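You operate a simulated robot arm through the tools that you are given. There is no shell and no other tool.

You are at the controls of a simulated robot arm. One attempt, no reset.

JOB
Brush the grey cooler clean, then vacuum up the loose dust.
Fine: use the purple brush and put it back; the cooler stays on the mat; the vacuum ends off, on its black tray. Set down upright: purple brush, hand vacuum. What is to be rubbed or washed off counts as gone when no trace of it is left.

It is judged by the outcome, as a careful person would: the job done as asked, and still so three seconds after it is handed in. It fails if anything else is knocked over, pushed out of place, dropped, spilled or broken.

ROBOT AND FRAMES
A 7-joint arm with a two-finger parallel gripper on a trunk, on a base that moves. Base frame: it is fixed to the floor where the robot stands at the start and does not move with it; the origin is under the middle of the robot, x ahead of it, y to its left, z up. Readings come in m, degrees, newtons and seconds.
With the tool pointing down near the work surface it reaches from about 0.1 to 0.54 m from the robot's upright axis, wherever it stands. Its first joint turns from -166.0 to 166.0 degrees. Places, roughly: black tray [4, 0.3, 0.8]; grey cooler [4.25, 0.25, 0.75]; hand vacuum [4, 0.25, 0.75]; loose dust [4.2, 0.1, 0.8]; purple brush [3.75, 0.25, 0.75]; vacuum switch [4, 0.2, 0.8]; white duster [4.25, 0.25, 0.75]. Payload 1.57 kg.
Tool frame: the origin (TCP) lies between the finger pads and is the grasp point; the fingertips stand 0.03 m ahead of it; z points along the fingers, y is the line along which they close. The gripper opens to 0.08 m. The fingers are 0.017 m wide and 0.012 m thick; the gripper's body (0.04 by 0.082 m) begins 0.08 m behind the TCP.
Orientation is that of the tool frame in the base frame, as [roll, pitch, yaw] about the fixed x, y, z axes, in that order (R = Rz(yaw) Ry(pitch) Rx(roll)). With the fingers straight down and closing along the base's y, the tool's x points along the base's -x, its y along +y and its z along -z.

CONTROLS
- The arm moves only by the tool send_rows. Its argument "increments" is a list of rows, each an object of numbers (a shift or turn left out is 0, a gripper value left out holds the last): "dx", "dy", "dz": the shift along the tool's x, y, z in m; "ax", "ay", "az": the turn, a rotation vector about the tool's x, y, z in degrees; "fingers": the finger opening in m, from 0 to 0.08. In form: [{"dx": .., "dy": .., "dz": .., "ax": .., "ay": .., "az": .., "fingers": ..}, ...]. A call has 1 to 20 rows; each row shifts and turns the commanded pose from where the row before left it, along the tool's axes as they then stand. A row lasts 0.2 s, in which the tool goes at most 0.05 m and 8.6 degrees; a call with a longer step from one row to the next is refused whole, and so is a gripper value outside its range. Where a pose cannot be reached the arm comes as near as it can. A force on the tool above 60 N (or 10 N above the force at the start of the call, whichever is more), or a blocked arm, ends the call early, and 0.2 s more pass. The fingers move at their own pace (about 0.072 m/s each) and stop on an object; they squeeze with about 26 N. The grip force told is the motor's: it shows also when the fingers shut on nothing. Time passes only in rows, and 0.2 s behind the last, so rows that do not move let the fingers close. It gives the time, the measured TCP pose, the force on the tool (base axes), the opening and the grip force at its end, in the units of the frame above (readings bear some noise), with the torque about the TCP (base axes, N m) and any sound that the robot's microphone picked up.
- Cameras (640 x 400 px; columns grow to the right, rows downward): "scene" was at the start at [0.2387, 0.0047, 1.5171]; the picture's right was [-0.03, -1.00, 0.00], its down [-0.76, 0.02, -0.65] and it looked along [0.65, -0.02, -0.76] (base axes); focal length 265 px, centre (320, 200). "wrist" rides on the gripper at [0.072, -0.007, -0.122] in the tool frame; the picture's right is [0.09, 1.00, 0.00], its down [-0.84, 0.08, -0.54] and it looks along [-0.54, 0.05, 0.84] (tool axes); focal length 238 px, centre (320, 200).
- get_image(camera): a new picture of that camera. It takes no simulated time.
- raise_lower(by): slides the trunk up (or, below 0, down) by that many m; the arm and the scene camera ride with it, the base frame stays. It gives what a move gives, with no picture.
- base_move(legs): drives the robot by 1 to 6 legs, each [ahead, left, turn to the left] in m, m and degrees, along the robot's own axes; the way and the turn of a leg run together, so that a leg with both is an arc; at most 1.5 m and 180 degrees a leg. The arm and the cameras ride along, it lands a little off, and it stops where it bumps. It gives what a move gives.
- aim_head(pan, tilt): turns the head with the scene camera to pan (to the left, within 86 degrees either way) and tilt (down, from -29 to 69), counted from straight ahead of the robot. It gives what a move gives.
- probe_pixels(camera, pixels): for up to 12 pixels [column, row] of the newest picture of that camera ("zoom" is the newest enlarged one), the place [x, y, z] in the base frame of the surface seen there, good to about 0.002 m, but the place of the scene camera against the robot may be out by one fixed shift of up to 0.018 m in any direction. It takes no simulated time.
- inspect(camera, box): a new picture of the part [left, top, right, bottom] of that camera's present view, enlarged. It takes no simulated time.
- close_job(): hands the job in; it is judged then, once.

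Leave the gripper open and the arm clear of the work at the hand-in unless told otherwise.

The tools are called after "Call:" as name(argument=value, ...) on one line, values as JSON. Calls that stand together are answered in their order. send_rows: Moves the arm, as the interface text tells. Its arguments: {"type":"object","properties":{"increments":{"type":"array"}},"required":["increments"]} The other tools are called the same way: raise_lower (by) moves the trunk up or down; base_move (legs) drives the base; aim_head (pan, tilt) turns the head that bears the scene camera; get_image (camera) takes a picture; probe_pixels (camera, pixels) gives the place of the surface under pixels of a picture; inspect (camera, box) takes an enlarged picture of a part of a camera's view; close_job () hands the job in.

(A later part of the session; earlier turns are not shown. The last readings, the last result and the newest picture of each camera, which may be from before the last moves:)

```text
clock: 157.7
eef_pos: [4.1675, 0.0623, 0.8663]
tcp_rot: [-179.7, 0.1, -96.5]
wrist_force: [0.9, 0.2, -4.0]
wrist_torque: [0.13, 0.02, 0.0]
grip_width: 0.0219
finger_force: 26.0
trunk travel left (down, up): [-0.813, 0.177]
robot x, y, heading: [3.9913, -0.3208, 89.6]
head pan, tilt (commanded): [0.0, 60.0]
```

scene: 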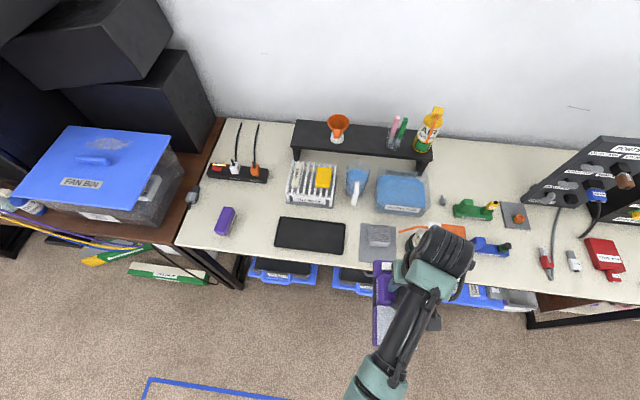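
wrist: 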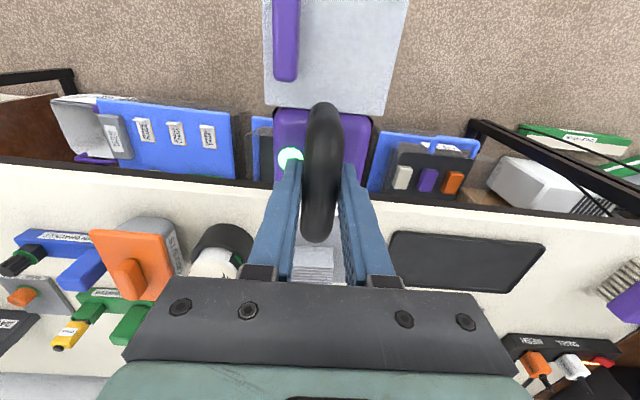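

Light touch at z≈0.8665. Now sweep slowly along the edge both ways at this height.

Call:
send_rows(increments=[{"dz": -0.0005}, {"dy": -0.006}, {"dy": -0.006}, {"dy": -0.006}, {"dy": -0.006}, {}, {"dy": 0.006}, {"dy": 0.006}, {"dy": 0.006}, {"dy": 0.006}, {"dy": 0.006}, {"dy": 0.006}, {"dy": 0.006}, {"dy": 0.006}, {}, {"dy": -0.008}, {"dy": -0.008}, {"dy": -0.008}, {}])

Call:
send_rows(increments=[{"dz": -0.01}, {"dx": 0.03, "dz": -0.01}, {"dx": 0.03}, {"dx": 0.03}, {}])

Call:
inspect(camera="scene", box=[345, 240, 415, 285])

```text
clock: 161.7
eef_pos: [4.1687, 0.0626, 0.8674]
tcp_rot: [-179.9, -0.1, -96.5]
wrist_force: [-0.8, 0.5, -6.3]
wrist_torque: [0.05, 0.01, -0.01]
grip_width: 0.0218
finger_force: 25.7
trunk travel left (down, up): [-0.813, 0.177]
robot x, y, heading: [3.9938, -0.3198, 89.4]
head pan, tilt (commanded): [0.0, 60.0]
```

```text
clock: 162.9
eef_pos: [4.1573, -0.0265, 0.8864]
tcp_rot: [-179.8, 0.0, -96.5]
wrist_force: [0.2, 0.6, -6.2]
wrist_torque: [0.08, -0.01, 0.02]
grip_width: 0.0217
finger_force: 26.3
trunk travel left (down, up): [-0.813, 0.177]
robot x, y, heading: [3.9936, -0.32, 90.0]
head pan, tilt (commanded): [0.0, 60.0]
```

```text
8.89 times, centred on (380, 262) of scene
```

zoom: 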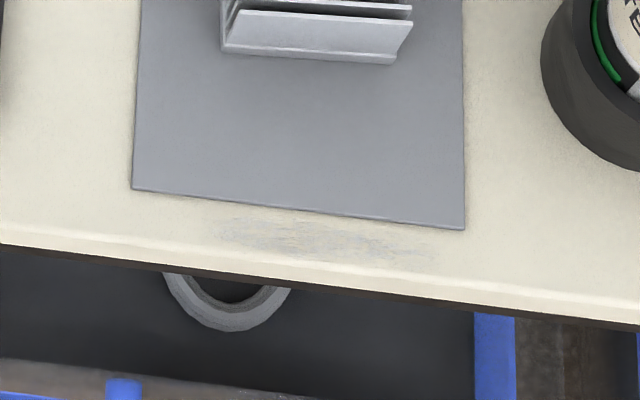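

The dust has visibly thinned (front and left parts gone), so touching height works. I'll do another slow pass, slightly further forward (+3 mm), at the same height.

Call:
send_rows(increments=[{"dx": -0.03}, {"dx": -0.03}, {"dx": -0.031, "dz": 0.009}, {"dz": 0.0075}, {"dz": 0.002}, {}])

Call:
send_rows(increments=[{"dz": 0.001}, {}])

```text
clock: 164.3
eef_pos: [4.1679, 0.0626, 0.8681]
tcp_rot: [-179.8, 0.1, -96.5]
wrist_force: [0.4, -0.1, -6.1]
wrist_torque: [0.03, 0.02, 0.0]
grip_width: 0.0216
finger_force: 25.7
trunk travel left (down, up): [-0.813, 0.177]
robot x, y, heading: [3.9925, -0.318, 89.7]
head pan, tilt (commanded): [0.0, 60.0]
```

```text
clock: 164.9
eef_pos: [4.1691, 0.0635, 0.868]
tcp_rot: [-179.8, 0.1, -96.4]
wrist_force: [0.1, -0.7, -6.4]
wrist_torque: [0.02, 0.02, -0.02]
grip_width: 0.0216
finger_force: 26.1
trunk travel left (down, up): [-0.813, 0.177]
robot x, y, heading: [3.9908, -0.3205, 89.6]
head pan, tilt (commanded): [0.0, 60.0]
```

Call:
send_rows(increments=[{"dz": 0.001}, {"dx": -0.002}, {}])

Call:
send_rows(increments=[{"dy": -0.004}, {"dy": -0.004}, {"dy": -0.004}, {"dy": -0.004}, {"dy": -0.004}, {"dy": -0.004}, {"dy": -0.004}, {"dy": -0.004}, {"dy": 0.004}, {"dy": 0.004}, {"dy": 0.004}, {"dy": 0.004}, {"dy": 0.004}, {"dy": 0.004}, {"dy": 0.004}, {"dy": 0.004}, {}])

Call:
send_rows(increments=[{"dy": 0.004}, {"dy": 0.004}, {"dy": 0.004}, {"dy": 0.004}, {"dy": 0.004}, {"dy": 0.004}, {"dy": 0.004}, {"dy": 0.004}, {"dy": -0.004}, {"dy": -0.004}, {"dy": -0.004}, {"dy": -0.004}, {"dy": -0.004}, {"dy": -0.004}, {"dy": -0.004}, {"dy": -0.004}, {}])

Call:
inspect(camera="scene", box=[345, 240, 415, 285])

```text
clock: 165.7
eef_pos: [4.1694, 0.0659, 0.8671]
tcp_rot: [-179.8, 0.2, -96.6]
wrist_force: [0.6, -2.6, 2.8]
wrist_torque: [0.36, 0.01, -0.04]
grip_width: 0.0217
finger_force: 26.5
trunk travel left (down, up): [-0.813, 0.177]
robot x, y, heading: [3.9907, -0.3175, 89.6]
head pan, tilt (commanded): [0.0, 60.0]
```

```text
clock: 169.3
eef_pos: [4.1676, 0.0658, 0.8672]
tcp_rot: [-179.8, 0.1, -96.5]
wrist_force: [1.3, -0.3, -2.6]
wrist_torque: [0.31, -0.09, -0.12]
grip_width: 0.0215
finger_force: 26.0
trunk travel left (down, up): [-0.813, 0.177]
robot x, y, heading: [3.9931, -0.3223, 89.5]
head pan, tilt (commanded): [0.0, 60.0]
```

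```text
clock: 172.9
eef_pos: [4.1681, 0.0647, 0.8663]
tcp_rot: [-179.8, 0.0, -96.6]
wrist_force: [-0.2, 0.6, -4.8]
wrist_torque: [0.09, -0.02, 0.06]
grip_width: 0.0214
finger_force: 25.7
trunk travel left (down, up): [-0.813, 0.177]
robot x, y, heading: [3.9937, -0.3199, 89.5]
head pan, tilt (commanded): [0.0, 60.0]
```

```text
8.89 times, centred on (380, 262) of scene
```

zoom: 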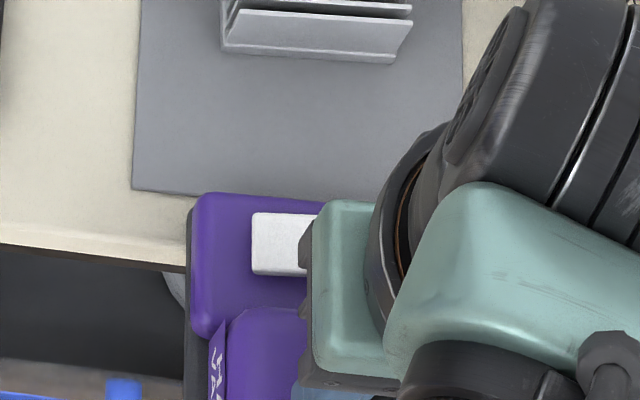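

Still touching gently; the mat corner at (132,188) hasn't moved. Withdraw and look at the strip.

Call:
send_rows(increments=[{"dz": -0.01}, {"dx": 0.03, "dz": -0.01}, {"dx": 0.03}, {"dx": 0.03}, {}])

Call:
inspect(camera="scene", box=[345, 240, 415, 285])

```text
clock: 174.1
eef_pos: [4.1577, -0.0261, 0.8827]
tcp_rot: [-179.8, 0.0, -96.5]
wrist_force: [0.7, -0.1, -6.8]
wrist_torque: [0.03, 0.03, 0.01]
grip_width: 0.0216
finger_force: 26.3
trunk travel left (down, up): [-0.813, 0.177]
robot x, y, heading: [3.9956, -0.322, 89.7]
head pan, tilt (commanded): [0.0, 60.0]
```

```text
8.89 times, centred on (380, 262) of scene
```

zoom: 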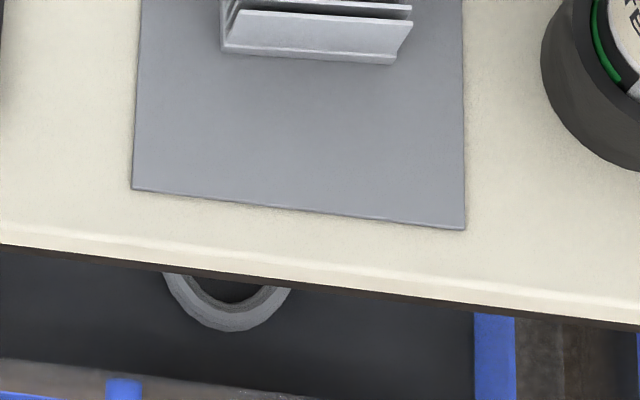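

The strip looks clean now. I'll zoom in further to check for any trace, both halves.

Call:
inspect(camera="scene", box=[358, 255, 386, 275])

Call:
inspect(camera="scene", box=[378, 255, 406, 275])

```text
16.00 times, centred on (372, 265) of scene
```

zoom: 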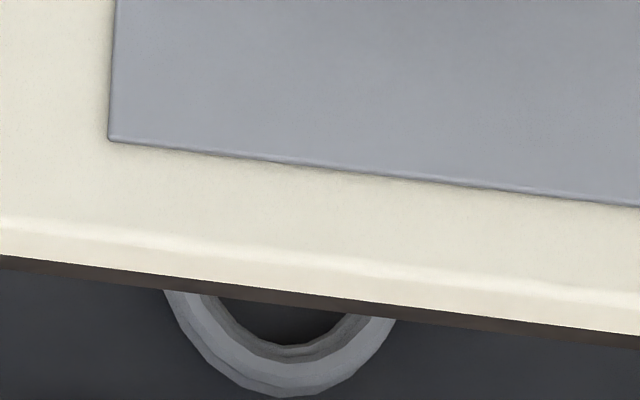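

```text
16.00 times, centred on (392, 265) of scene
```

zoom: 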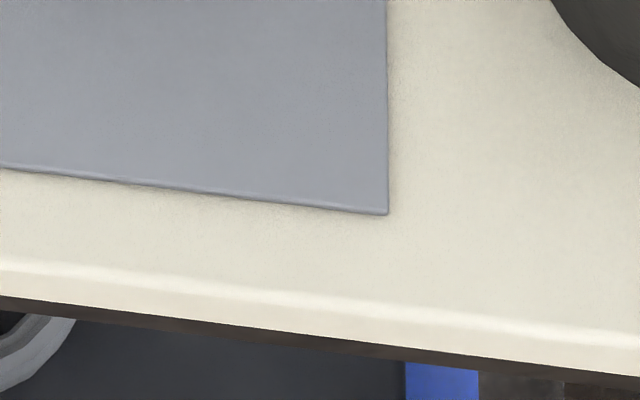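

It looks clean, with maybe a faint speckle right at the mat's front edge. I'll make one more slow pass slightly further forward and ~2.5 mm higher (clear of the mat) to be sure.

Call:
send_rows(increments=[{"dx": -0.03}, {"dx": -0.03}, {"dx": -0.034, "dz": 0.005}, {"dz": 0.006}, {}])

Call:
send_rows(increments=[{"dz": 0.0015}, {}])

```text
clock: 175.3
eef_pos: [4.1691, 0.0702, 0.8739]
tcp_rot: [-179.9, -0.1, -96.4]
wrist_force: [0.1, -1.1, -6.7]
wrist_torque: [0.04, -0.01, 0.0]
grip_width: 0.0217
finger_force: 26.0
trunk travel left (down, up): [-0.813, 0.177]
robot x, y, heading: [3.9945, -0.3232, 89.5]
head pan, tilt (commanded): [0.0, 60.0]
```

```text
clock: 175.9
eef_pos: [4.1703, 0.0684, 0.8732]
tcp_rot: [-179.7, 0.0, -96.4]
wrist_force: [0.3, 0.1, -6.4]
wrist_torque: [0.03, 0.02, 0.0]
grip_width: 0.0215
finger_force: 25.9
trunk travel left (down, up): [-0.813, 0.177]
robot x, y, heading: [3.9936, -0.3185, 89.4]
head pan, tilt (commanded): [0.0, 60.0]
```

Call:
send_rows(increments=[{"dz": 0.0015}, {"dz": 0.001}, {}])

Call:
send_rows(increments=[{"dy": -0.005}, {"dy": -0.005}, {"dy": -0.005}, {"dy": -0.005}, {"dy": -0.005}, {"dy": -0.005}, {"dy": 0.005}, {"dy": 0.005}, {"dy": 0.005}, {"dy": 0.005}, {"dy": 0.005}, {"dy": 0.005}, {}])

Call:
send_rows(increments=[{"dy": 0.005}, {"dy": 0.005}, {"dy": 0.005}, {"dy": 0.005}, {"dy": 0.005}, {"dy": 0.005}, {"dy": -0.005}, {"dy": -0.005}, {"dy": -0.005}, {"dy": -0.005}, {"dy": -0.005}, {"dy": -0.005}, {}])

```text
clock: 176.7
eef_pos: [4.1692, 0.0694, 0.8723]
tcp_rot: [-179.8, 0.0, -96.5]
wrist_force: [0.1, -0.8, -6.1]
wrist_torque: [0.04, 0.0, -0.01]
grip_width: 0.0215
finger_force: 26.0
trunk travel left (down, up): [-0.813, 0.177]
robot x, y, heading: [3.9939, -0.3178, 89.4]
head pan, tilt (commanded): [0.0, 60.0]
```

```text
clock: 179.5
eef_pos: [4.169, 0.0703, 0.8715]
tcp_rot: [-179.7, 0.0, -96.5]
wrist_force: [0.5, -0.1, -7.0]
wrist_torque: [0.05, 0.02, -0.01]
grip_width: 0.0217
finger_force: 26.3
trunk travel left (down, up): [-0.813, 0.177]
robot x, y, heading: [3.9908, -0.3199, 89.6]
head pan, tilt (commanded): [0.0, 60.0]
```

```text
clock: 182.3
eef_pos: [4.169, 0.0702, 0.8734]
tcp_rot: [-179.8, 0.0, -96.5]
wrist_force: [-0.1, 1.1, -6.2]
wrist_torque: [0.05, 0.0, 0.02]
grip_width: 0.0217
finger_force: 25.8
trunk travel left (down, up): [-0.813, 0.177]
robot x, y, heading: [3.9946, -0.3225, 89.4]
head pan, tilt (commanded): [0.0, 60.0]
```

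No contact. One more pass 2 mm lower at this forward position.

Call:
send_rows(increments=[{"dz": 0.001}, {"dz": 0.001}, {}, {"dy": -0.005}, {"dy": -0.005}, {"dy": -0.005}, {"dy": -0.005}, {"dy": -0.005}, {"dy": 0.005}, {"dy": 0.005}, {"dy": 0.005}, {"dy": 0.005}, {"dy": 0.005}, {}])

Call:
send_rows(increments=[{"dy": 0.005}, {"dy": 0.005}, {"dy": 0.005}, {"dy": 0.005}, {"dy": 0.005}, {"dy": 0.005}, {"dy": -0.005}, {"dy": -0.005}, {"dy": -0.005}, {"dy": -0.005}, {"dy": -0.005}, {"dy": -0.005}, {}])

Call:
send_rows(increments=[{"dz": -0.01}, {"dx": 0.03, "dz": -0.02}, {"dx": 0.03, "dz": -0.03}, {"dx": 0.03, "dz": -0.03}, {}])

Call:
inspect(camera="scene", box=[358, 255, 406, 275])

```text
clock: 185.3
eef_pos: [4.1683, 0.0685, 0.8682]
tcp_rot: [-179.9, 0.1, -96.4]
wrist_force: [1.2, -2.8, -5.7]
wrist_torque: [-0.3, -0.02, -0.17]
grip_width: 0.0215
finger_force: 25.5
trunk travel left (down, up): [-0.813, 0.177]
robot x, y, heading: [3.9921, -0.3185, 89.7]
head pan, tilt (commanded): [0.0, 60.0]
```

```text
clock: 188.1
eef_pos: [4.1698, 0.0691, 0.87]
tcp_rot: [-179.6, 0.0, -96.5]
wrist_force: [-3.1, -5.1, -1.9]
wrist_torque: [-0.34, 0.21, -0.01]
grip_width: 0.0219
finger_force: 26.3
trunk travel left (down, up): [-0.813, 0.177]
robot x, y, heading: [3.9905, -0.3235, 89.5]
head pan, tilt (commanded): [0.0, 60.0]
```

```text
clock: 189.3
eef_pos: [4.1567, -0.0185, 0.9582]
tcp_rot: [-179.8, 0.1, -96.5]
wrist_force: [-0.6, 0.5, -5.5]
wrist_torque: [0.03, -0.03, 0.03]
grip_width: 0.0215
finger_force: 26.2
trunk travel left (down, up): [-0.813, 0.177]
robot x, y, heading: [3.9954, -0.3217, 89.6]
head pan, tilt (commanded): [0.0, 60.0]
```

```text
13.33 times, centred on (382, 265) of scene
```

zoom: 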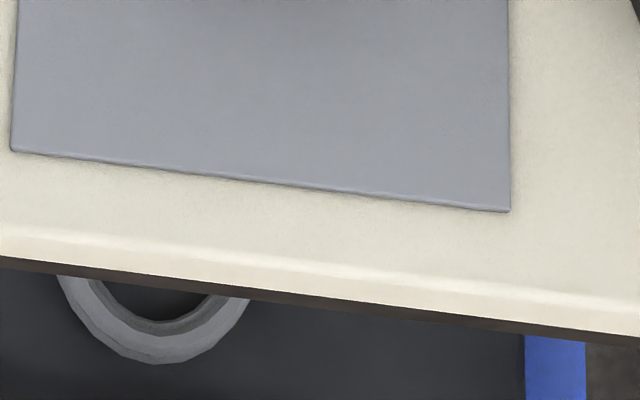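

The mat corners are unmoved. I'll start moving the vacuum left (toward its tray), which also gives the wrist camera an open view of the strip.

Call:
send_rows(increments=[{"dy": 0.035, "dx": 0.004}, {"dy": 0.035, "dx": 0.004}, {"dy": 0.03, "dx": 0.004}, {}, {}])

Call:
get_image(camera="wrist")

```text
clock: 190.5
eef_pos: [4.056, -0.0205, 0.9603]
tcp_rot: [-179.8, 0.0, -96.5]
wrist_force: [1.0, -0.4, -5.1]
wrist_torque: [0.05, -0.02, -0.02]
grip_width: 0.0216
finger_force: 26.5
trunk travel left (down, up): [-0.813, 0.177]
robot x, y, heading: [3.995, -0.3216, 89.6]
head pan, tilt (commanded): [0.0, 60.0]
```

```text
taken
```

wrist: 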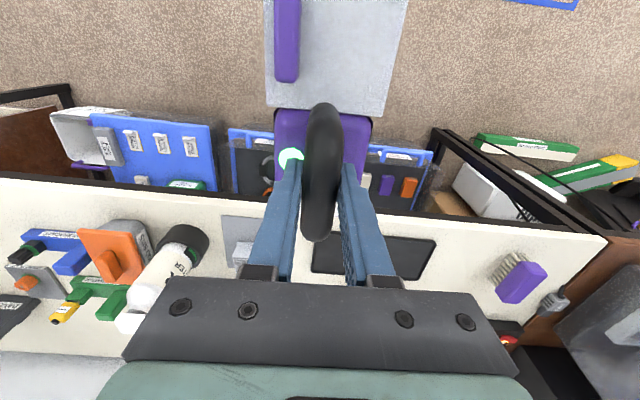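

Call:
inspect(camera="wrist", box=[205, 190, 275, 235])

Call:
inspect(camera="scene", box=[345, 225, 415, 280])

```text
8.89 times, centred on (240, 212) of wrist
```

zoom: 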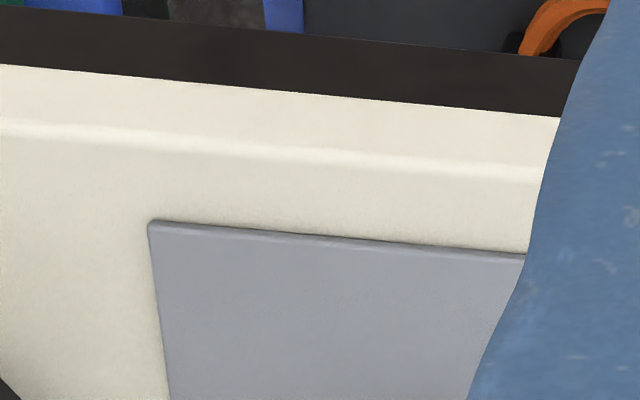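

```text
7.27 times, centred on (380, 252) of scene
```

zoom: 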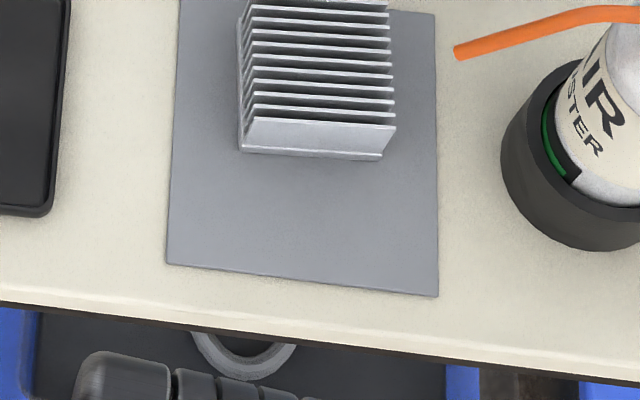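

The strip is clean from this side too, the cooler is clean on its mat. Now return the vacuum: move to x≈4.0 and turn it back 90° (yaw → 173.5) at height.

Call:
send_rows(increments=[{"dx": -0.0215, "dy": 0.0326, "dz": -0.012}, {"dx": -0.0215, "dy": 0.0326, "dz": -0.012}, {"az": 7.5}, {"az": 7.5}, {"az": 7.5}, {"az": 7.5}, {"az": 7.5}, {"az": 7.5}, {"az": 7.5}, {"az": 7.5}, {"az": 7.5}, {"az": 7.5}, {"az": 7.5}, {"az": 7.5}, {}])

Call:
base_move(legs=[[0.1, 0, 0]])

Call:
get_image(camera="wrist")

Call:
get_image(camera="scene")

```text
clock: 193.7
eef_pos: [3.9995, 0.0298, 0.982]
tcp_rot: [-179.9, 0.1, 173.4]
wrist_force: [0.2, 0.6, -5.8]
wrist_torque: [0.02, -0.03, -0.02]
grip_width: 0.0217
finger_force: 26.0
trunk travel left (down, up): [-0.813, 0.177]
robot x, y, heading: [3.9882, -0.3226, 89.6]
head pan, tilt (commanded): [0.0, 60.0]
```

```text
clock: 194.9
eef_pos: [3.999, 0.1285, 0.9824]
tcp_rot: [179.9, 0.1, 173.3]
wrist_force: [0.6, 0.1, -6.3]
wrist_torque: [-0.01, 0.0, -0.01]
grip_width: 0.0214
finger_force: 26.0
trunk travel left (down, up): [-0.813, 0.177]
robot x, y, heading: [3.9934, -0.2199, 89.6]
head pan, tilt (commanded): [0.0, 60.0]
```

```text
taken
```

wrist: 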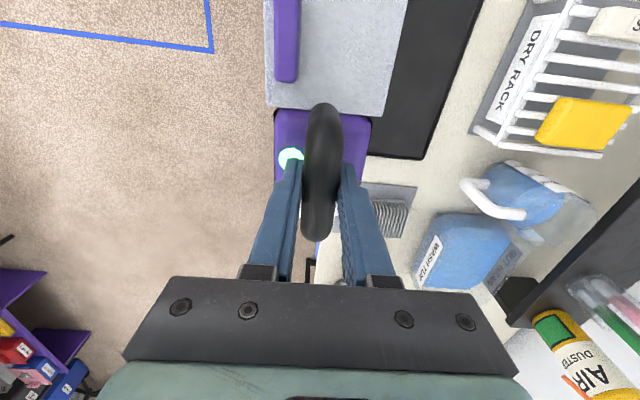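

```text
taken
```

scene: 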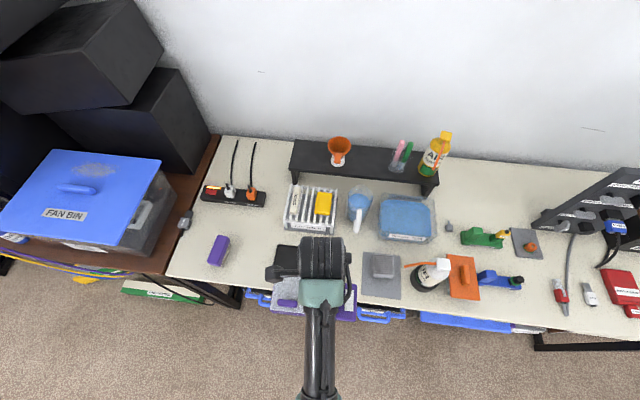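

Tray is free, seen right of the vacuum. I'll probe the tray's visible corner and edge to confirm it hasn't moved.

Call:
inspect(camera="wrist", box=[360, 0, 500, 180])

Call:
probe_pixels(camera="wrist", pixels=[[427, 158], [425, 150], [380, 152], [445, 100], [465, 40], [400, 120], [440, 60], [480, 0]])

```text
2.22 times, centred on (430, 90) of wrist
```

zoom: 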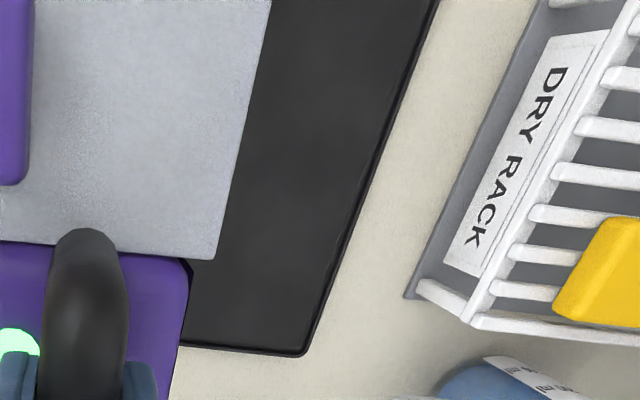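

```text
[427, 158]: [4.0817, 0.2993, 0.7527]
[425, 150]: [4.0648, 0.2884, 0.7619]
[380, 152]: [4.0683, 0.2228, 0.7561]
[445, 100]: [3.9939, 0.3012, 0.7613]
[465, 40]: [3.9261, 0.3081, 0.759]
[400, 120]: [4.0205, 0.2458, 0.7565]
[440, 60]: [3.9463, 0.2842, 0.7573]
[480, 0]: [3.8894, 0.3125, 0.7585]
```

The tray hasn't moved (floor z≈0.756). Move over the seat (3.982, 0.2487) at this height.

Call:
send_rows(increments=[{"dx": 0.0102, "dy": 0.0391}, {"dx": 0.0102, "dy": 0.0391}, {"dx": 0.0103, "dy": 0.0392}, {}, {}])

Call:
get_image(camera="wrist")

Call:
inspect(camera="scene", box=[240, 210, 400, 320])

```text
clock: 196.1
eef_pos: [3.984, 0.2494, 0.9853]
tcp_rot: [179.9, 0.2, 173.4]
wrist_force: [0.9, 0.1, -6.4]
wrist_torque: [0.0, -0.04, 0.0]
grip_width: 0.0215
finger_force: 25.6
trunk travel left (down, up): [-0.813, 0.177]
robot x, y, heading: [3.9919, -0.2227, 89.6]
head pan, tilt (commanded): [0.0, 60.0]
```

```text
taken
```

wrist: 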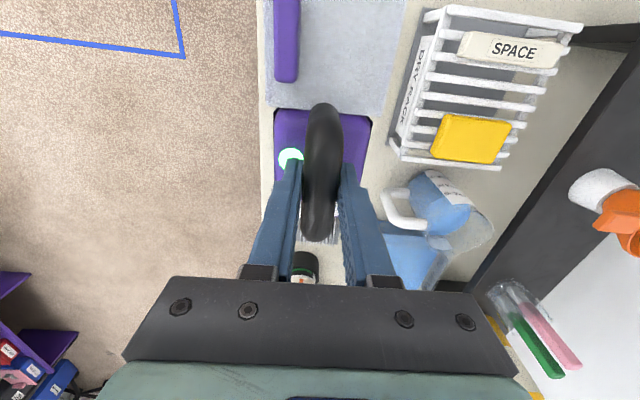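

```text
3.64 times, centred on (320, 265) of scene
```

zoom: 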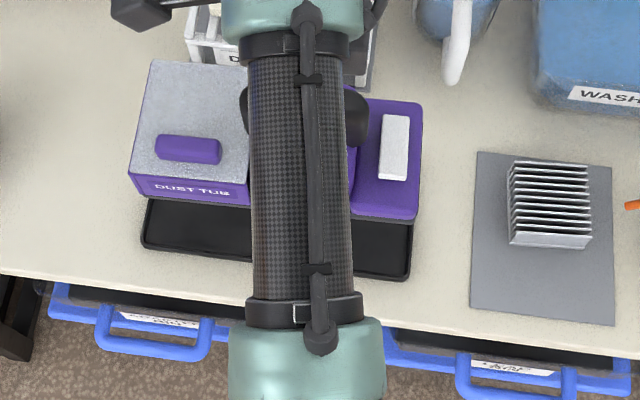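

Aligned above the tray. Lower in stages to ~1.5 cm above the seat.

Call:
send_rows(increments=[{"dz": 0.03}, {"dz": 0.03}, {"dz": 0.03}, {"dz": 0.01}, {}])

Call:
inspect(camera="scene", box=[240, 210, 400, 320])

```text
clock: 197.3
eef_pos: [3.9844, 0.2491, 0.8842]
tcp_rot: [-180.0, 0.2, 173.4]
wrist_force: [-0.3, 0.0, -5.2]
wrist_torque: [-0.01, -0.04, 0.02]
grip_width: 0.0216
finger_force: 26.1
trunk travel left (down, up): [-0.813, 0.177]
robot x, y, heading: [3.9927, -0.22, 89.6]
head pan, tilt (commanded): [0.0, 60.0]
```

```text
3.64 times, centred on (320, 265) of scene
```

zoom: 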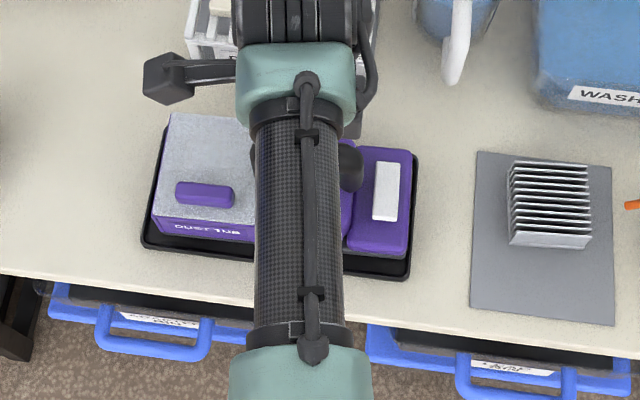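

Compared with the lift-off picture it's ~2 mm to the right; I'll correct 2 mm and lower gently onto the tray.

Call:
send_rows(increments=[{"dx": 0.002, "dz": 0.004}, {"dz": 0.004}, {"dz": 0.003}, {}])

Call:
send_rows(increments=[{"dz": 0.0015}, {}])

Call:
send_rows(increments=[{"dz": 0.001}, {}])

```text
clock: 198.3
eef_pos: [3.9817, 0.25, 0.8733]
tcp_rot: [179.8, 0.1, 173.3]
wrist_force: [3.6, 0.2, 4.1]
wrist_torque: [0.12, 0.7, -0.02]
grip_width: 0.0217
finger_force: 25.4
trunk travel left (down, up): [-0.813, 0.177]
robot x, y, heading: [3.996, -0.2212, 89.6]
head pan, tilt (commanded): [0.0, 60.0]
```

```text
clock: 198.9
eef_pos: [3.9818, 0.2488, 0.8719]
tcp_rot: [179.6, 0.3, 173.5]
wrist_force: [3.2, 1.0, 13.4]
wrist_torque: [0.02, 0.16, -0.02]
grip_width: 0.0215
finger_force: 26.0
trunk travel left (down, up): [-0.813, 0.177]
robot x, y, heading: [3.9912, -0.2197, 89.7]
head pan, tilt (commanded): [0.0, 60.0]
```

```text
clock: 199.5
eef_pos: [3.9808, 0.2489, 0.8707]
tcp_rot: [179.9, 0.2, 173.6]
wrist_force: [1.0, 1.2, 20.4]
wrist_torque: [-0.04, -0.05, -0.04]
grip_width: 0.0218
finger_force: 26.1
trunk travel left (down, up): [-0.813, 0.177]
robot x, y, heading: [3.9939, -0.2233, 89.5]
head pan, tilt (commanded): [0.0, 60.0]
```

Seated at the same height as before (z≈0.871), level. Relax the push and open the fingers, then rise.

Call:
send_rows(increments=[{"dz": -0.002}, {"fingers": 0.08}, {}, {}, {}])

Call:
send_rows(increments=[{"dz": -0.02}, {"dz": -0.04}, {"dz": -0.04}, {}])

Call:
get_image(camera="wrist")

Call:
inspect(camera="scene", box=[240, 210, 400, 320])

```text
clock: 200.7
eef_pos: [3.9811, 0.2503, 0.8716]
tcp_rot: [180.0, 0.2, 173.4]
wrist_force: [-0.1, 0.0, 0.0]
wrist_torque: [-0.01, -0.01, 0.0]
grip_width: 0.0801
finger_force: 0.1
trunk travel left (down, up): [-0.813, 0.177]
robot x, y, heading: [3.994, -0.2245, 89.4]
head pan, tilt (commanded): [0.0, 60.0]
```

```text
clock: 201.7
eef_pos: [3.9809, 0.2499, 0.974]
tcp_rot: [180.0, 0.1, 173.5]
wrist_force: [-0.2, -0.3, -0.2]
wrist_torque: [0.02, 0.01, -0.01]
grip_width: 0.0798
finger_force: 0.1
trunk travel left (down, up): [-0.813, 0.177]
robot x, y, heading: [3.9947, -0.2202, 89.7]
head pan, tilt (commanded): [0.0, 60.0]
```

```text
taken
```

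wrist: 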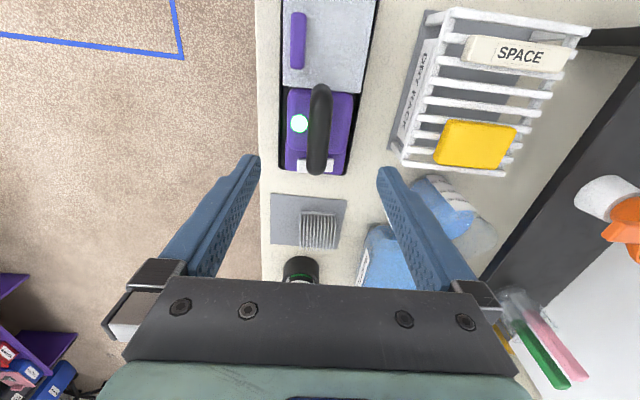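

```text
3.64 times, centred on (320, 265) of scene
```

zoom: 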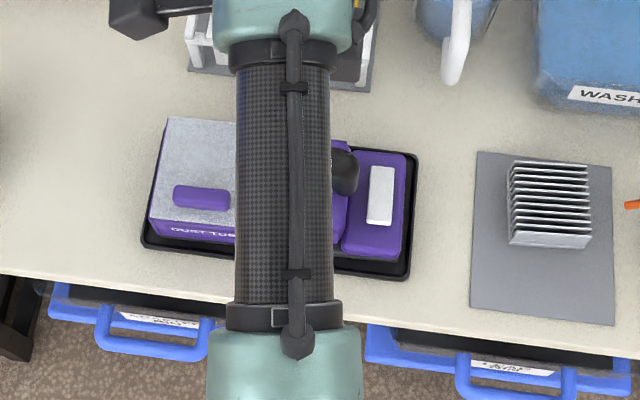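

The vacuum sits in its tray. Now I'll close the fingers and turn the tool back (yaw → -96.5) to switch it off with the rocker's raised front end.

Call:
send_rows(increments=[{"az": -7.5, "fingers": 0.0}, {"az": -7.5}, {"az": -7.5}, {"az": -7.5}, {"az": -7.5}, {"az": -7.5}, {"az": -7.5}, {"az": -7.5}, {"az": -7.5}, {"az": -7.5}, {"az": -7.5}, {"az": -7.5}, {"dx": 0.03}, {"dx": 0.03}, {}])

Call:
get_image(camera="wrist")

```text
clock: 204.9
eef_pos: [3.9749, 0.1893, 0.9704]
tcp_rot: [-179.8, 0.0, -96.5]
wrist_force: [-0.5, 0.2, -0.2]
wrist_torque: [-0.01, 0.05, -0.01]
grip_width: 0.0001
finger_force: 21.6
trunk travel left (down, up): [-0.813, 0.177]
robot x, y, heading: [3.9954, -0.2217, 89.5]
head pan, tilt (commanded): [0.0, 60.0]
```

```text
taken
```

wrist: 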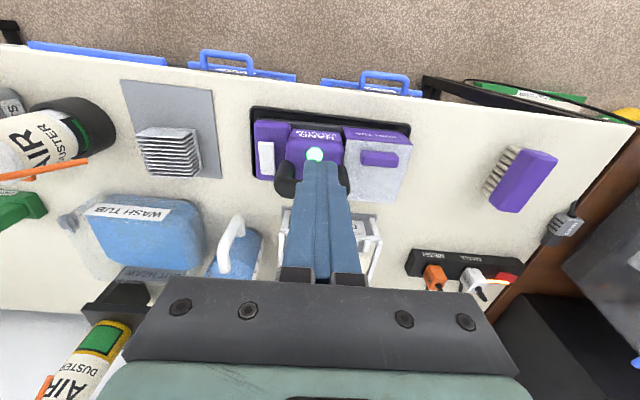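

I'll zoom on the rocker at (266,158) and probe its ends.

Call:
inspect(camera="wrist", box=[245, 110, 355, 195])

Call:
probe_pixels(camera="zoom", pixels=[[120, 190], [120, 215], [122, 250], [125, 290], [127, 315], [128, 330], [165, 180], [60, 60], [60, 300], [400, 170]])

```text
4.71 times, centred on (300, 152) of wrist
```

zoom: 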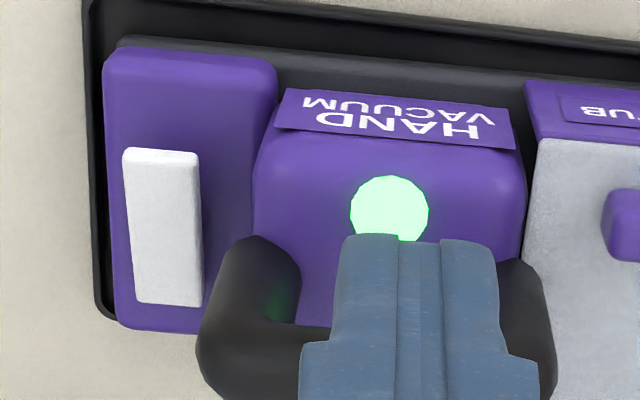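

```text
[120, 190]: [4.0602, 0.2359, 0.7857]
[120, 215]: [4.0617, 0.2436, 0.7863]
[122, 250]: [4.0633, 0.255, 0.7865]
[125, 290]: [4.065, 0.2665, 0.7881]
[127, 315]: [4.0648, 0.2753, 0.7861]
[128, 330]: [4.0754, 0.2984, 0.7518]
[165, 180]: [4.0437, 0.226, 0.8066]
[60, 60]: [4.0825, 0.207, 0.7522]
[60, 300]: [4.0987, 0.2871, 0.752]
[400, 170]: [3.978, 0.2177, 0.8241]
```

The rocker's front end is raised: (4.0437, 0.226, 0.8066), reaching y≈0.2155. Move above (4.0435, 0.219) and descend to just above it.

Call:
send_rows(increments=[{"dx": -0.0187, "dy": -0.0324}, {"dx": -0.0186, "dy": -0.0324}, {}, {}])

Call:
get_image(camera="wrist")

```text
clock: 205.9
eef_pos: [4.0431, 0.2215, 0.9702]
tcp_rot: [-179.8, 0.1, -96.6]
wrist_force: [-0.3, 0.6, 0.2]
wrist_torque: [-0.01, -0.04, 0.01]
grip_width: 0.0004
finger_force: 21.7
trunk travel left (down, up): [-0.813, 0.177]
robot x, y, heading: [3.9952, -0.2211, 89.2]
head pan, tilt (commanded): [0.0, 60.0]
```

```text
taken
```

wrist: 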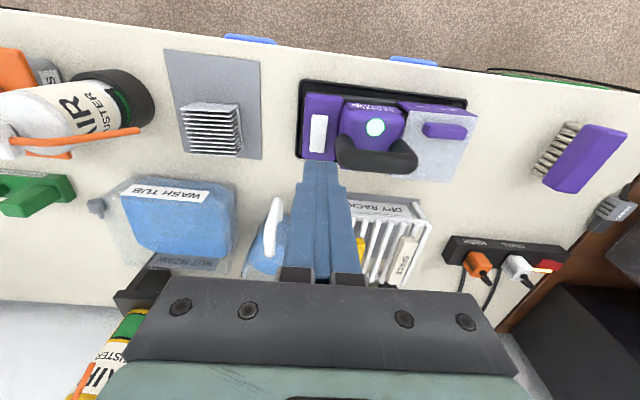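

Landing point (320,121) is on the rocker's front half. Shift 3 mm toward the front end and descend.

Call:
send_rows(increments=[{"dx": 0.003, "dz": 0.04}, {"dz": 0.04}, {"dz": 0.04}, {"dz": 0.008}, {}])

Call:
send_rows(increments=[{"dz": 0.003}, {"dz": 0.002}, {"dz": 0.002}, {}])

Call:
send_rows(increments=[{"dz": 0.0015}, {"dz": 0.0015}, {}])

```text
clock: 207.1
eef_pos: [4.0402, 0.2178, 0.8444]
tcp_rot: [-179.9, 0.0, -96.6]
wrist_force: [0.2, -0.4, 0.5]
wrist_torque: [0.0, -0.02, -0.01]
grip_width: 0.0
finger_force: 21.8
trunk travel left (down, up): [-0.813, 0.177]
robot x, y, heading: [3.9916, -0.2199, 89.6]
head pan, tilt (commanded): [0.0, 60.0]
```

```text
clock: 208.1
eef_pos: [4.0421, 0.2173, 0.8368]
tcp_rot: [-179.7, 0.1, -96.6]
wrist_force: [-1.1, 0.2, -0.3]
wrist_torque: [-0.02, 0.0, 0.0]
grip_width: 0.0
finger_force: 21.2
trunk travel left (down, up): [-0.813, 0.177]
robot x, y, heading: [3.9885, -0.2207, 89.4]
head pan, tilt (commanded): [0.0, 60.0]
```

```text
clock: 208.9
eef_pos: [4.0406, 0.2172, 0.8341]
tcp_rot: [-179.8, 0.0, -96.6]
wrist_force: [0.1, -2.3, 2.0]
wrist_torque: [0.0, 0.05, -0.02]
grip_width: 0.0
finger_force: 20.9
trunk travel left (down, up): [-0.813, 0.177]
robot x, y, heading: [3.9932, -0.2172, 89.6]
head pan, tilt (commanded): [0.0, 60.0]
```

First light contact. Press on in 1.5 mm steps, checking the indicator lamp.

Call:
send_rows(increments=[{"dz": 0.0015}, {"dz": 0.0015}, {}])

Call:
send_rows(increments=[{"dz": 0.0015}, {"dz": 0.0015}, {}])

Call:
get_image(camera="wrist")

```text
clock: 209.7
eef_pos: [4.0419, 0.2156, 0.8312]
tcp_rot: [-179.8, 0.2, -96.7]
wrist_force: [-0.7, 0.9, 0.4]
wrist_torque: [0.02, -0.02, 0.0]
grip_width: 0.0
finger_force: 20.7
trunk travel left (down, up): [-0.813, 0.177]
robot x, y, heading: [3.9953, -0.2202, 89.3]
head pan, tilt (commanded): [0.0, 60.0]
```

```text
clock: 210.5
eef_pos: [4.0424, 0.2176, 0.8282]
tcp_rot: [-179.9, 0.0, -96.6]
wrist_force: [-0.3, 0.1, 0.4]
wrist_torque: [0.01, -0.05, 0.03]
grip_width: 0.0
finger_force: 21.6
trunk travel left (down, up): [-0.813, 0.177]
robot x, y, heading: [3.9937, -0.2185, 89.4]
head pan, tilt (commanded): [0.0, 60.0]
```

```text
taken
```

wrist: 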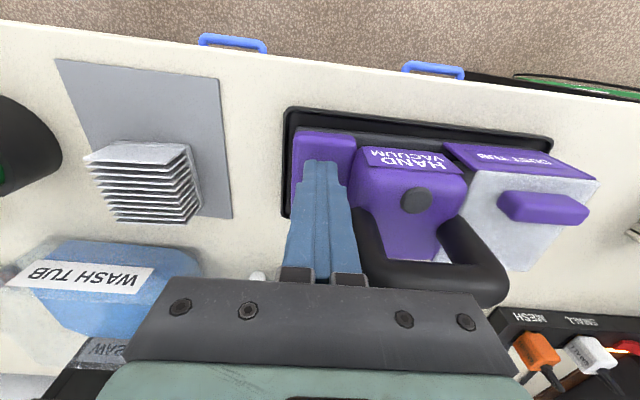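

The lamp is dark: the vacuum is off. I'll rise straight up, then pull back and check.

Call:
send_rows(increments=[{"dz": -0.02}, {"dz": -0.04}, {"dz": -0.04}, {"dz": -0.03}, {"dx": 0.03}, {}])

Call:
get_image(camera="wrist")

Call:
inspect(camera="wrist", box=[270, 80, 480, 190])

```text
clock: 211.9
eef_pos: [4.0388, 0.1883, 0.959]
tcp_rot: [-179.8, 0.0, -96.6]
wrist_force: [-0.6, 1.1, 0.0]
wrist_torque: [0.02, 0.0, 0.01]
grip_width: 0.0
finger_force: 21.4
trunk travel left (down, up): [-0.813, 0.177]
robot x, y, heading: [3.9921, -0.2223, 89.7]
head pan, tilt (commanded): [0.0, 60.0]
```

```text
taken
```

wrist: 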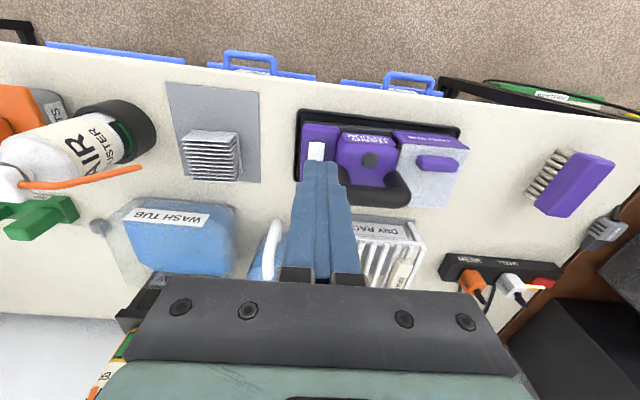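

```text
3.05 times, centred on (375, 135) of wrist
```

zoom: 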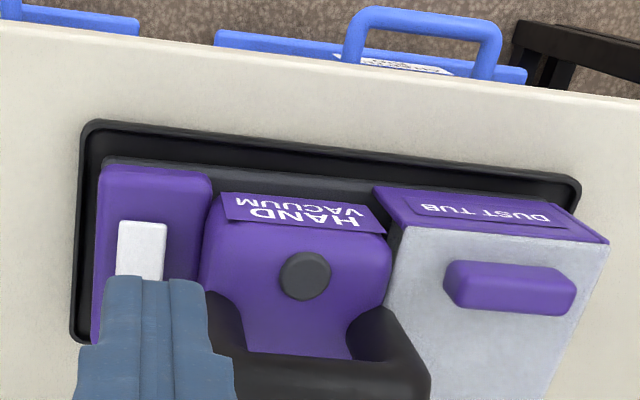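

The vacuum is off, seated in its tray. Final check of the dust strip and the cooler with the wrist camera: open the fingers and move in front of the mat at height.

Call:
send_rows(increments=[{"dx": 0.04, "fingers": 0.08}, {"dx": 0.04}, {"dx": 0.04}, {"dy": -0.039}, {"dy": -0.039}, {"dy": -0.039}, {"dy": -0.039}, {}, {}])

Call:
get_image(camera="wrist")

```text
clock: 213.9
eef_pos: [4.1808, 0.0497, 0.9564]
tcp_rot: [-179.8, 0.0, -96.5]
wrist_force: [-0.4, 0.6, 0.7]
wrist_torque: [0.02, 0.02, 0.0]
grip_width: 0.08
finger_force: 0.0
trunk travel left (down, up): [-0.813, 0.177]
robot x, y, heading: [3.9931, -0.2218, 89.6]
head pan, tilt (commanded): [0.0, 60.0]
```

```text
taken
```

wrist: 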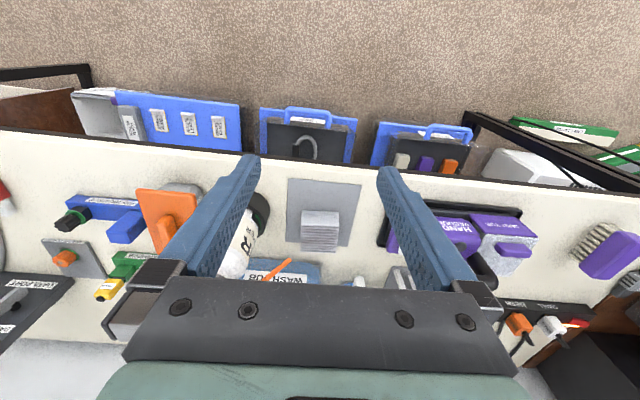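

Call:
inspect(camera="wrist", box=[280, 155, 370, 205])

Call:
inspect(camera="wrist", box=[280, 165, 325, 195])

Call:
inspect(camera="wrist", box=[320, 165, 365, 195])

Call:
inspect(camera="wrist", box=[285, 195, 355, 260])

```text
7.11 times, centred on (325, 180) of wrist
```

zoom: 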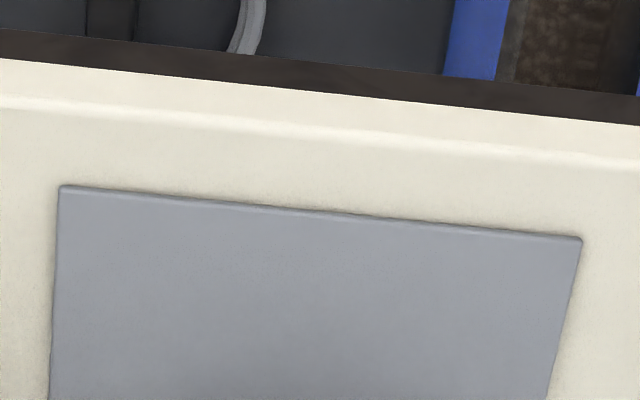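

```text
13.33 times, centred on (302, 180) of wrist
```

zoom: 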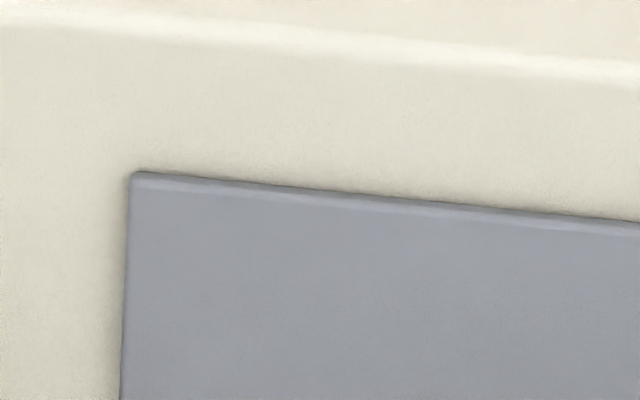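

```text
13.33 times, centred on (342, 180) of wrist
```

zoom: 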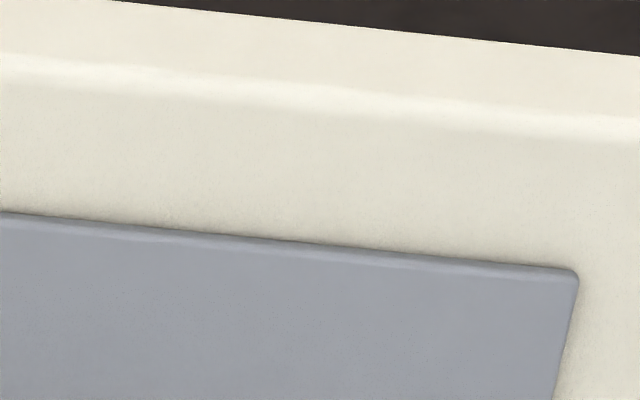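

```text
6.15 times, centred on (320, 228) of wrist
```

zoom: 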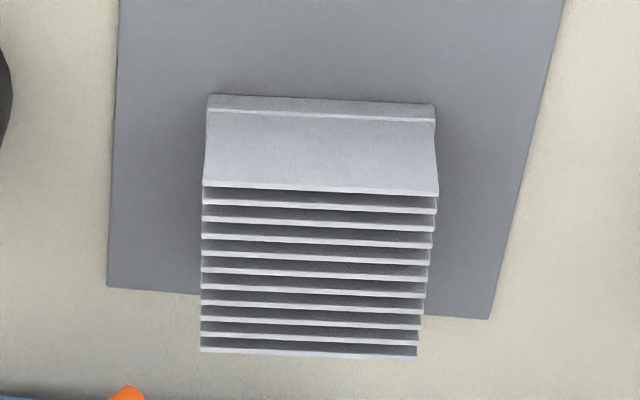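

Looks clean. To be thorough about the fringe at the mat's front edge I'll lower the tool in front of the table (y≈0.05, clear of it) for a closer camera view.

Call:
send_rows(increments=[{"dz": 0.04}, {"dz": 0.04}, {"dz": 0.04}, {"dz": 0.03}, {}, {}])

Call:
get_image(camera="wrist")

```text
clock: 215.3
eef_pos: [4.1804, 0.0503, 0.8066]
tcp_rot: [-179.8, 0.0, -96.6]
wrist_force: [0.0, 0.6, -0.2]
wrist_torque: [-0.01, 0.0, -0.01]
grip_width: 0.0802
finger_force: 0.0
trunk travel left (down, up): [-0.813, 0.177]
robot x, y, heading: [3.9935, -0.2231, 89.5]
head pan, tilt (commanded): [0.0, 60.0]
```

```text
taken
```

wrist: 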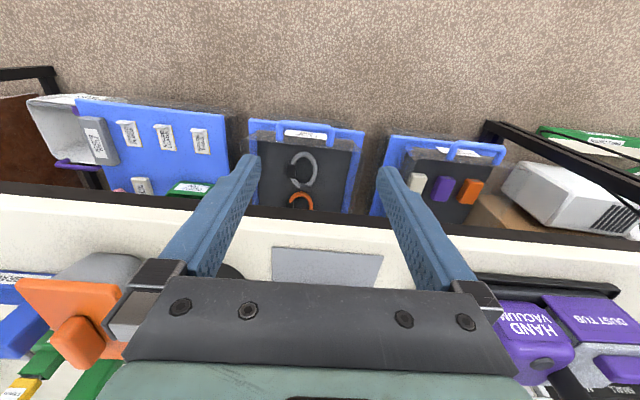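

Call:
inspect(camera="wrist", box=[265, 220, 330, 265])

Call:
inspect(camera="wrist", box=[320, 220, 385, 265])

```text
8.89 times, centred on (298, 242) of wrist
```

zoom: 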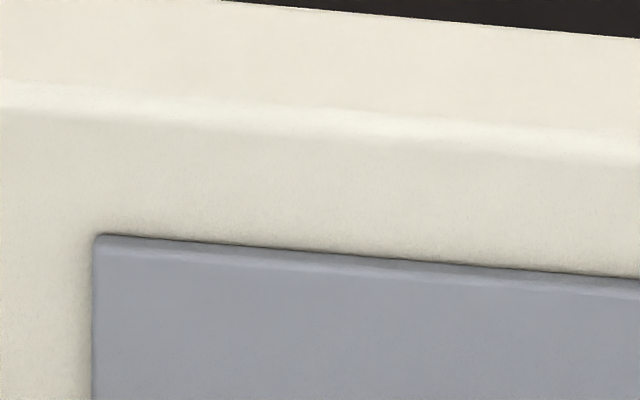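

```text
8.89 times, centred on (352, 242) of wrist
```

zoom: 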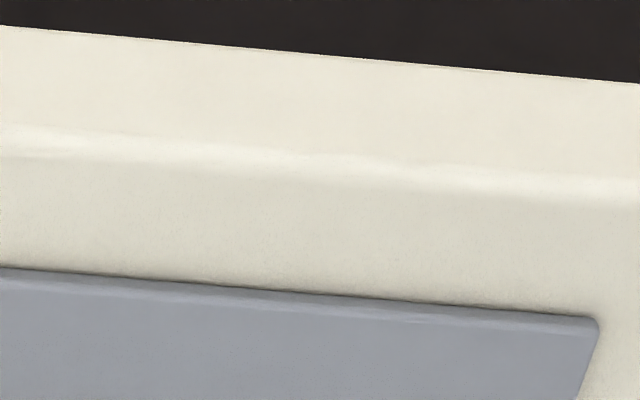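

No dust left. Now I'll raise the arm, back the base away 0.25 m so everything is clear, and take a last overall look.

Call:
send_rows(increments=[{"dz": -0.04}, {"dz": -0.04}, {"dz": -0.04}, {"dz": -0.04}, {"dz": -0.04}, {}])

Call:
base_move(legs=[[-0.3, 0, 0]])

Call:
aim_head(pan=0, tilt=48)

Call:
get_image(camera="scene")

Call:
inspect(camera="scene", box=[200, 180, 480, 355])

```text
clock: 216.7
eef_pos: [4.1825, 0.047, 1.0086]
tcp_rot: [-179.7, 0.0, -96.6]
wrist_force: [-0.5, 0.3, -0.6]
wrist_torque: [-0.01, -0.02, 0.01]
grip_width: 0.0802
finger_force: 0.0
trunk travel left (down, up): [-0.813, 0.177]
robot x, y, heading: [3.9925, -0.2233, 89.6]
head pan, tilt (commanded): [0.0, 60.0]
```

```text
clock: 218.7
eef_pos: [4.1802, -0.2557, 1.0078]
tcp_rot: [-179.8, 0.0, -96.5]
wrist_force: [-0.4, 0.3, -0.1]
wrist_torque: [0.01, 0.01, -0.01]
grip_width: 0.0799
finger_force: 0.2
trunk travel left (down, up): [-0.813, 0.177]
robot x, y, heading: [3.9937, -0.5204, 89.6]
head pan, tilt (commanded): [0.0, 60.0]
```

```text
clock: 219.5
eef_pos: [4.1799, -0.256, 1.0085]
tcp_rot: [-179.8, 0.1, -96.5]
wrist_force: [0.7, -1.0, 0.2]
wrist_torque: [0.03, 0.0, 0.02]
grip_width: 0.0799
finger_force: 0.1
trunk travel left (down, up): [-0.813, 0.177]
robot x, y, heading: [3.9911, -0.5215, 89.6]
head pan, tilt (commanded): [0.0, 48.0]
```

```text
taken
```

scene: 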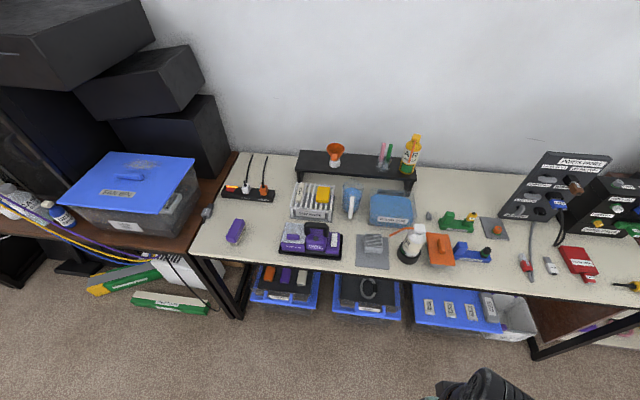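

```text
2.29 times, centred on (340, 268) of scene
```

zoom: 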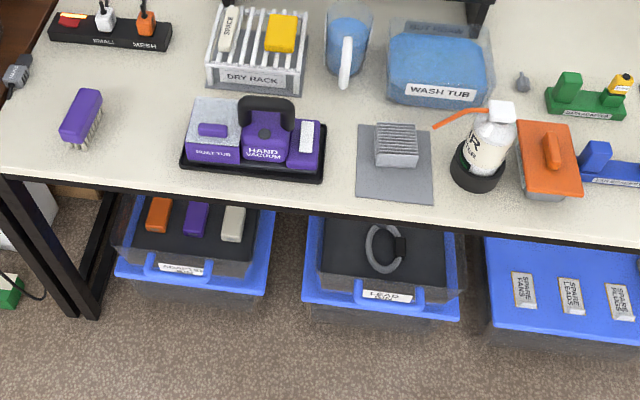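

All items stand in their places. One last zoom on the vacuum (lamp dark, in tray) and on the mat area before handing in.

Call:
inspect(camera="scene", box=[272, 215, 350, 265])

Call:
inspect(camera="scene", box=[345, 220, 425, 280])

```text
8.00 times, centred on (311, 240) of scene
```

zoom: 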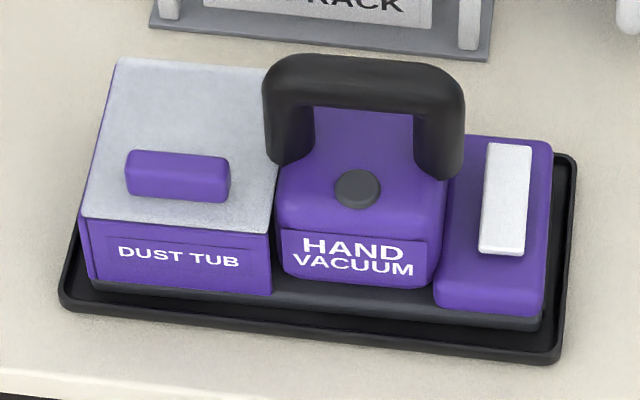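

```text
6.67 times, centred on (385, 250) of scene
```

zoom: 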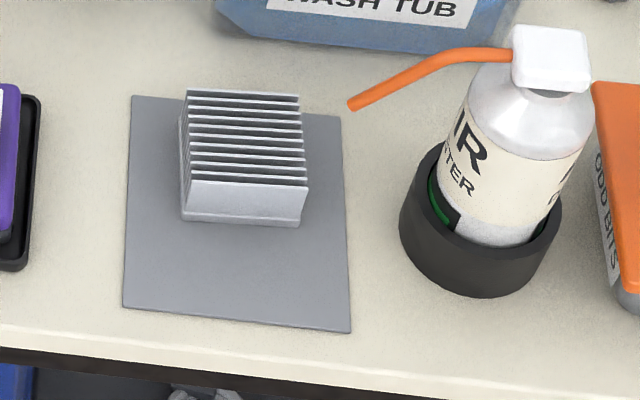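

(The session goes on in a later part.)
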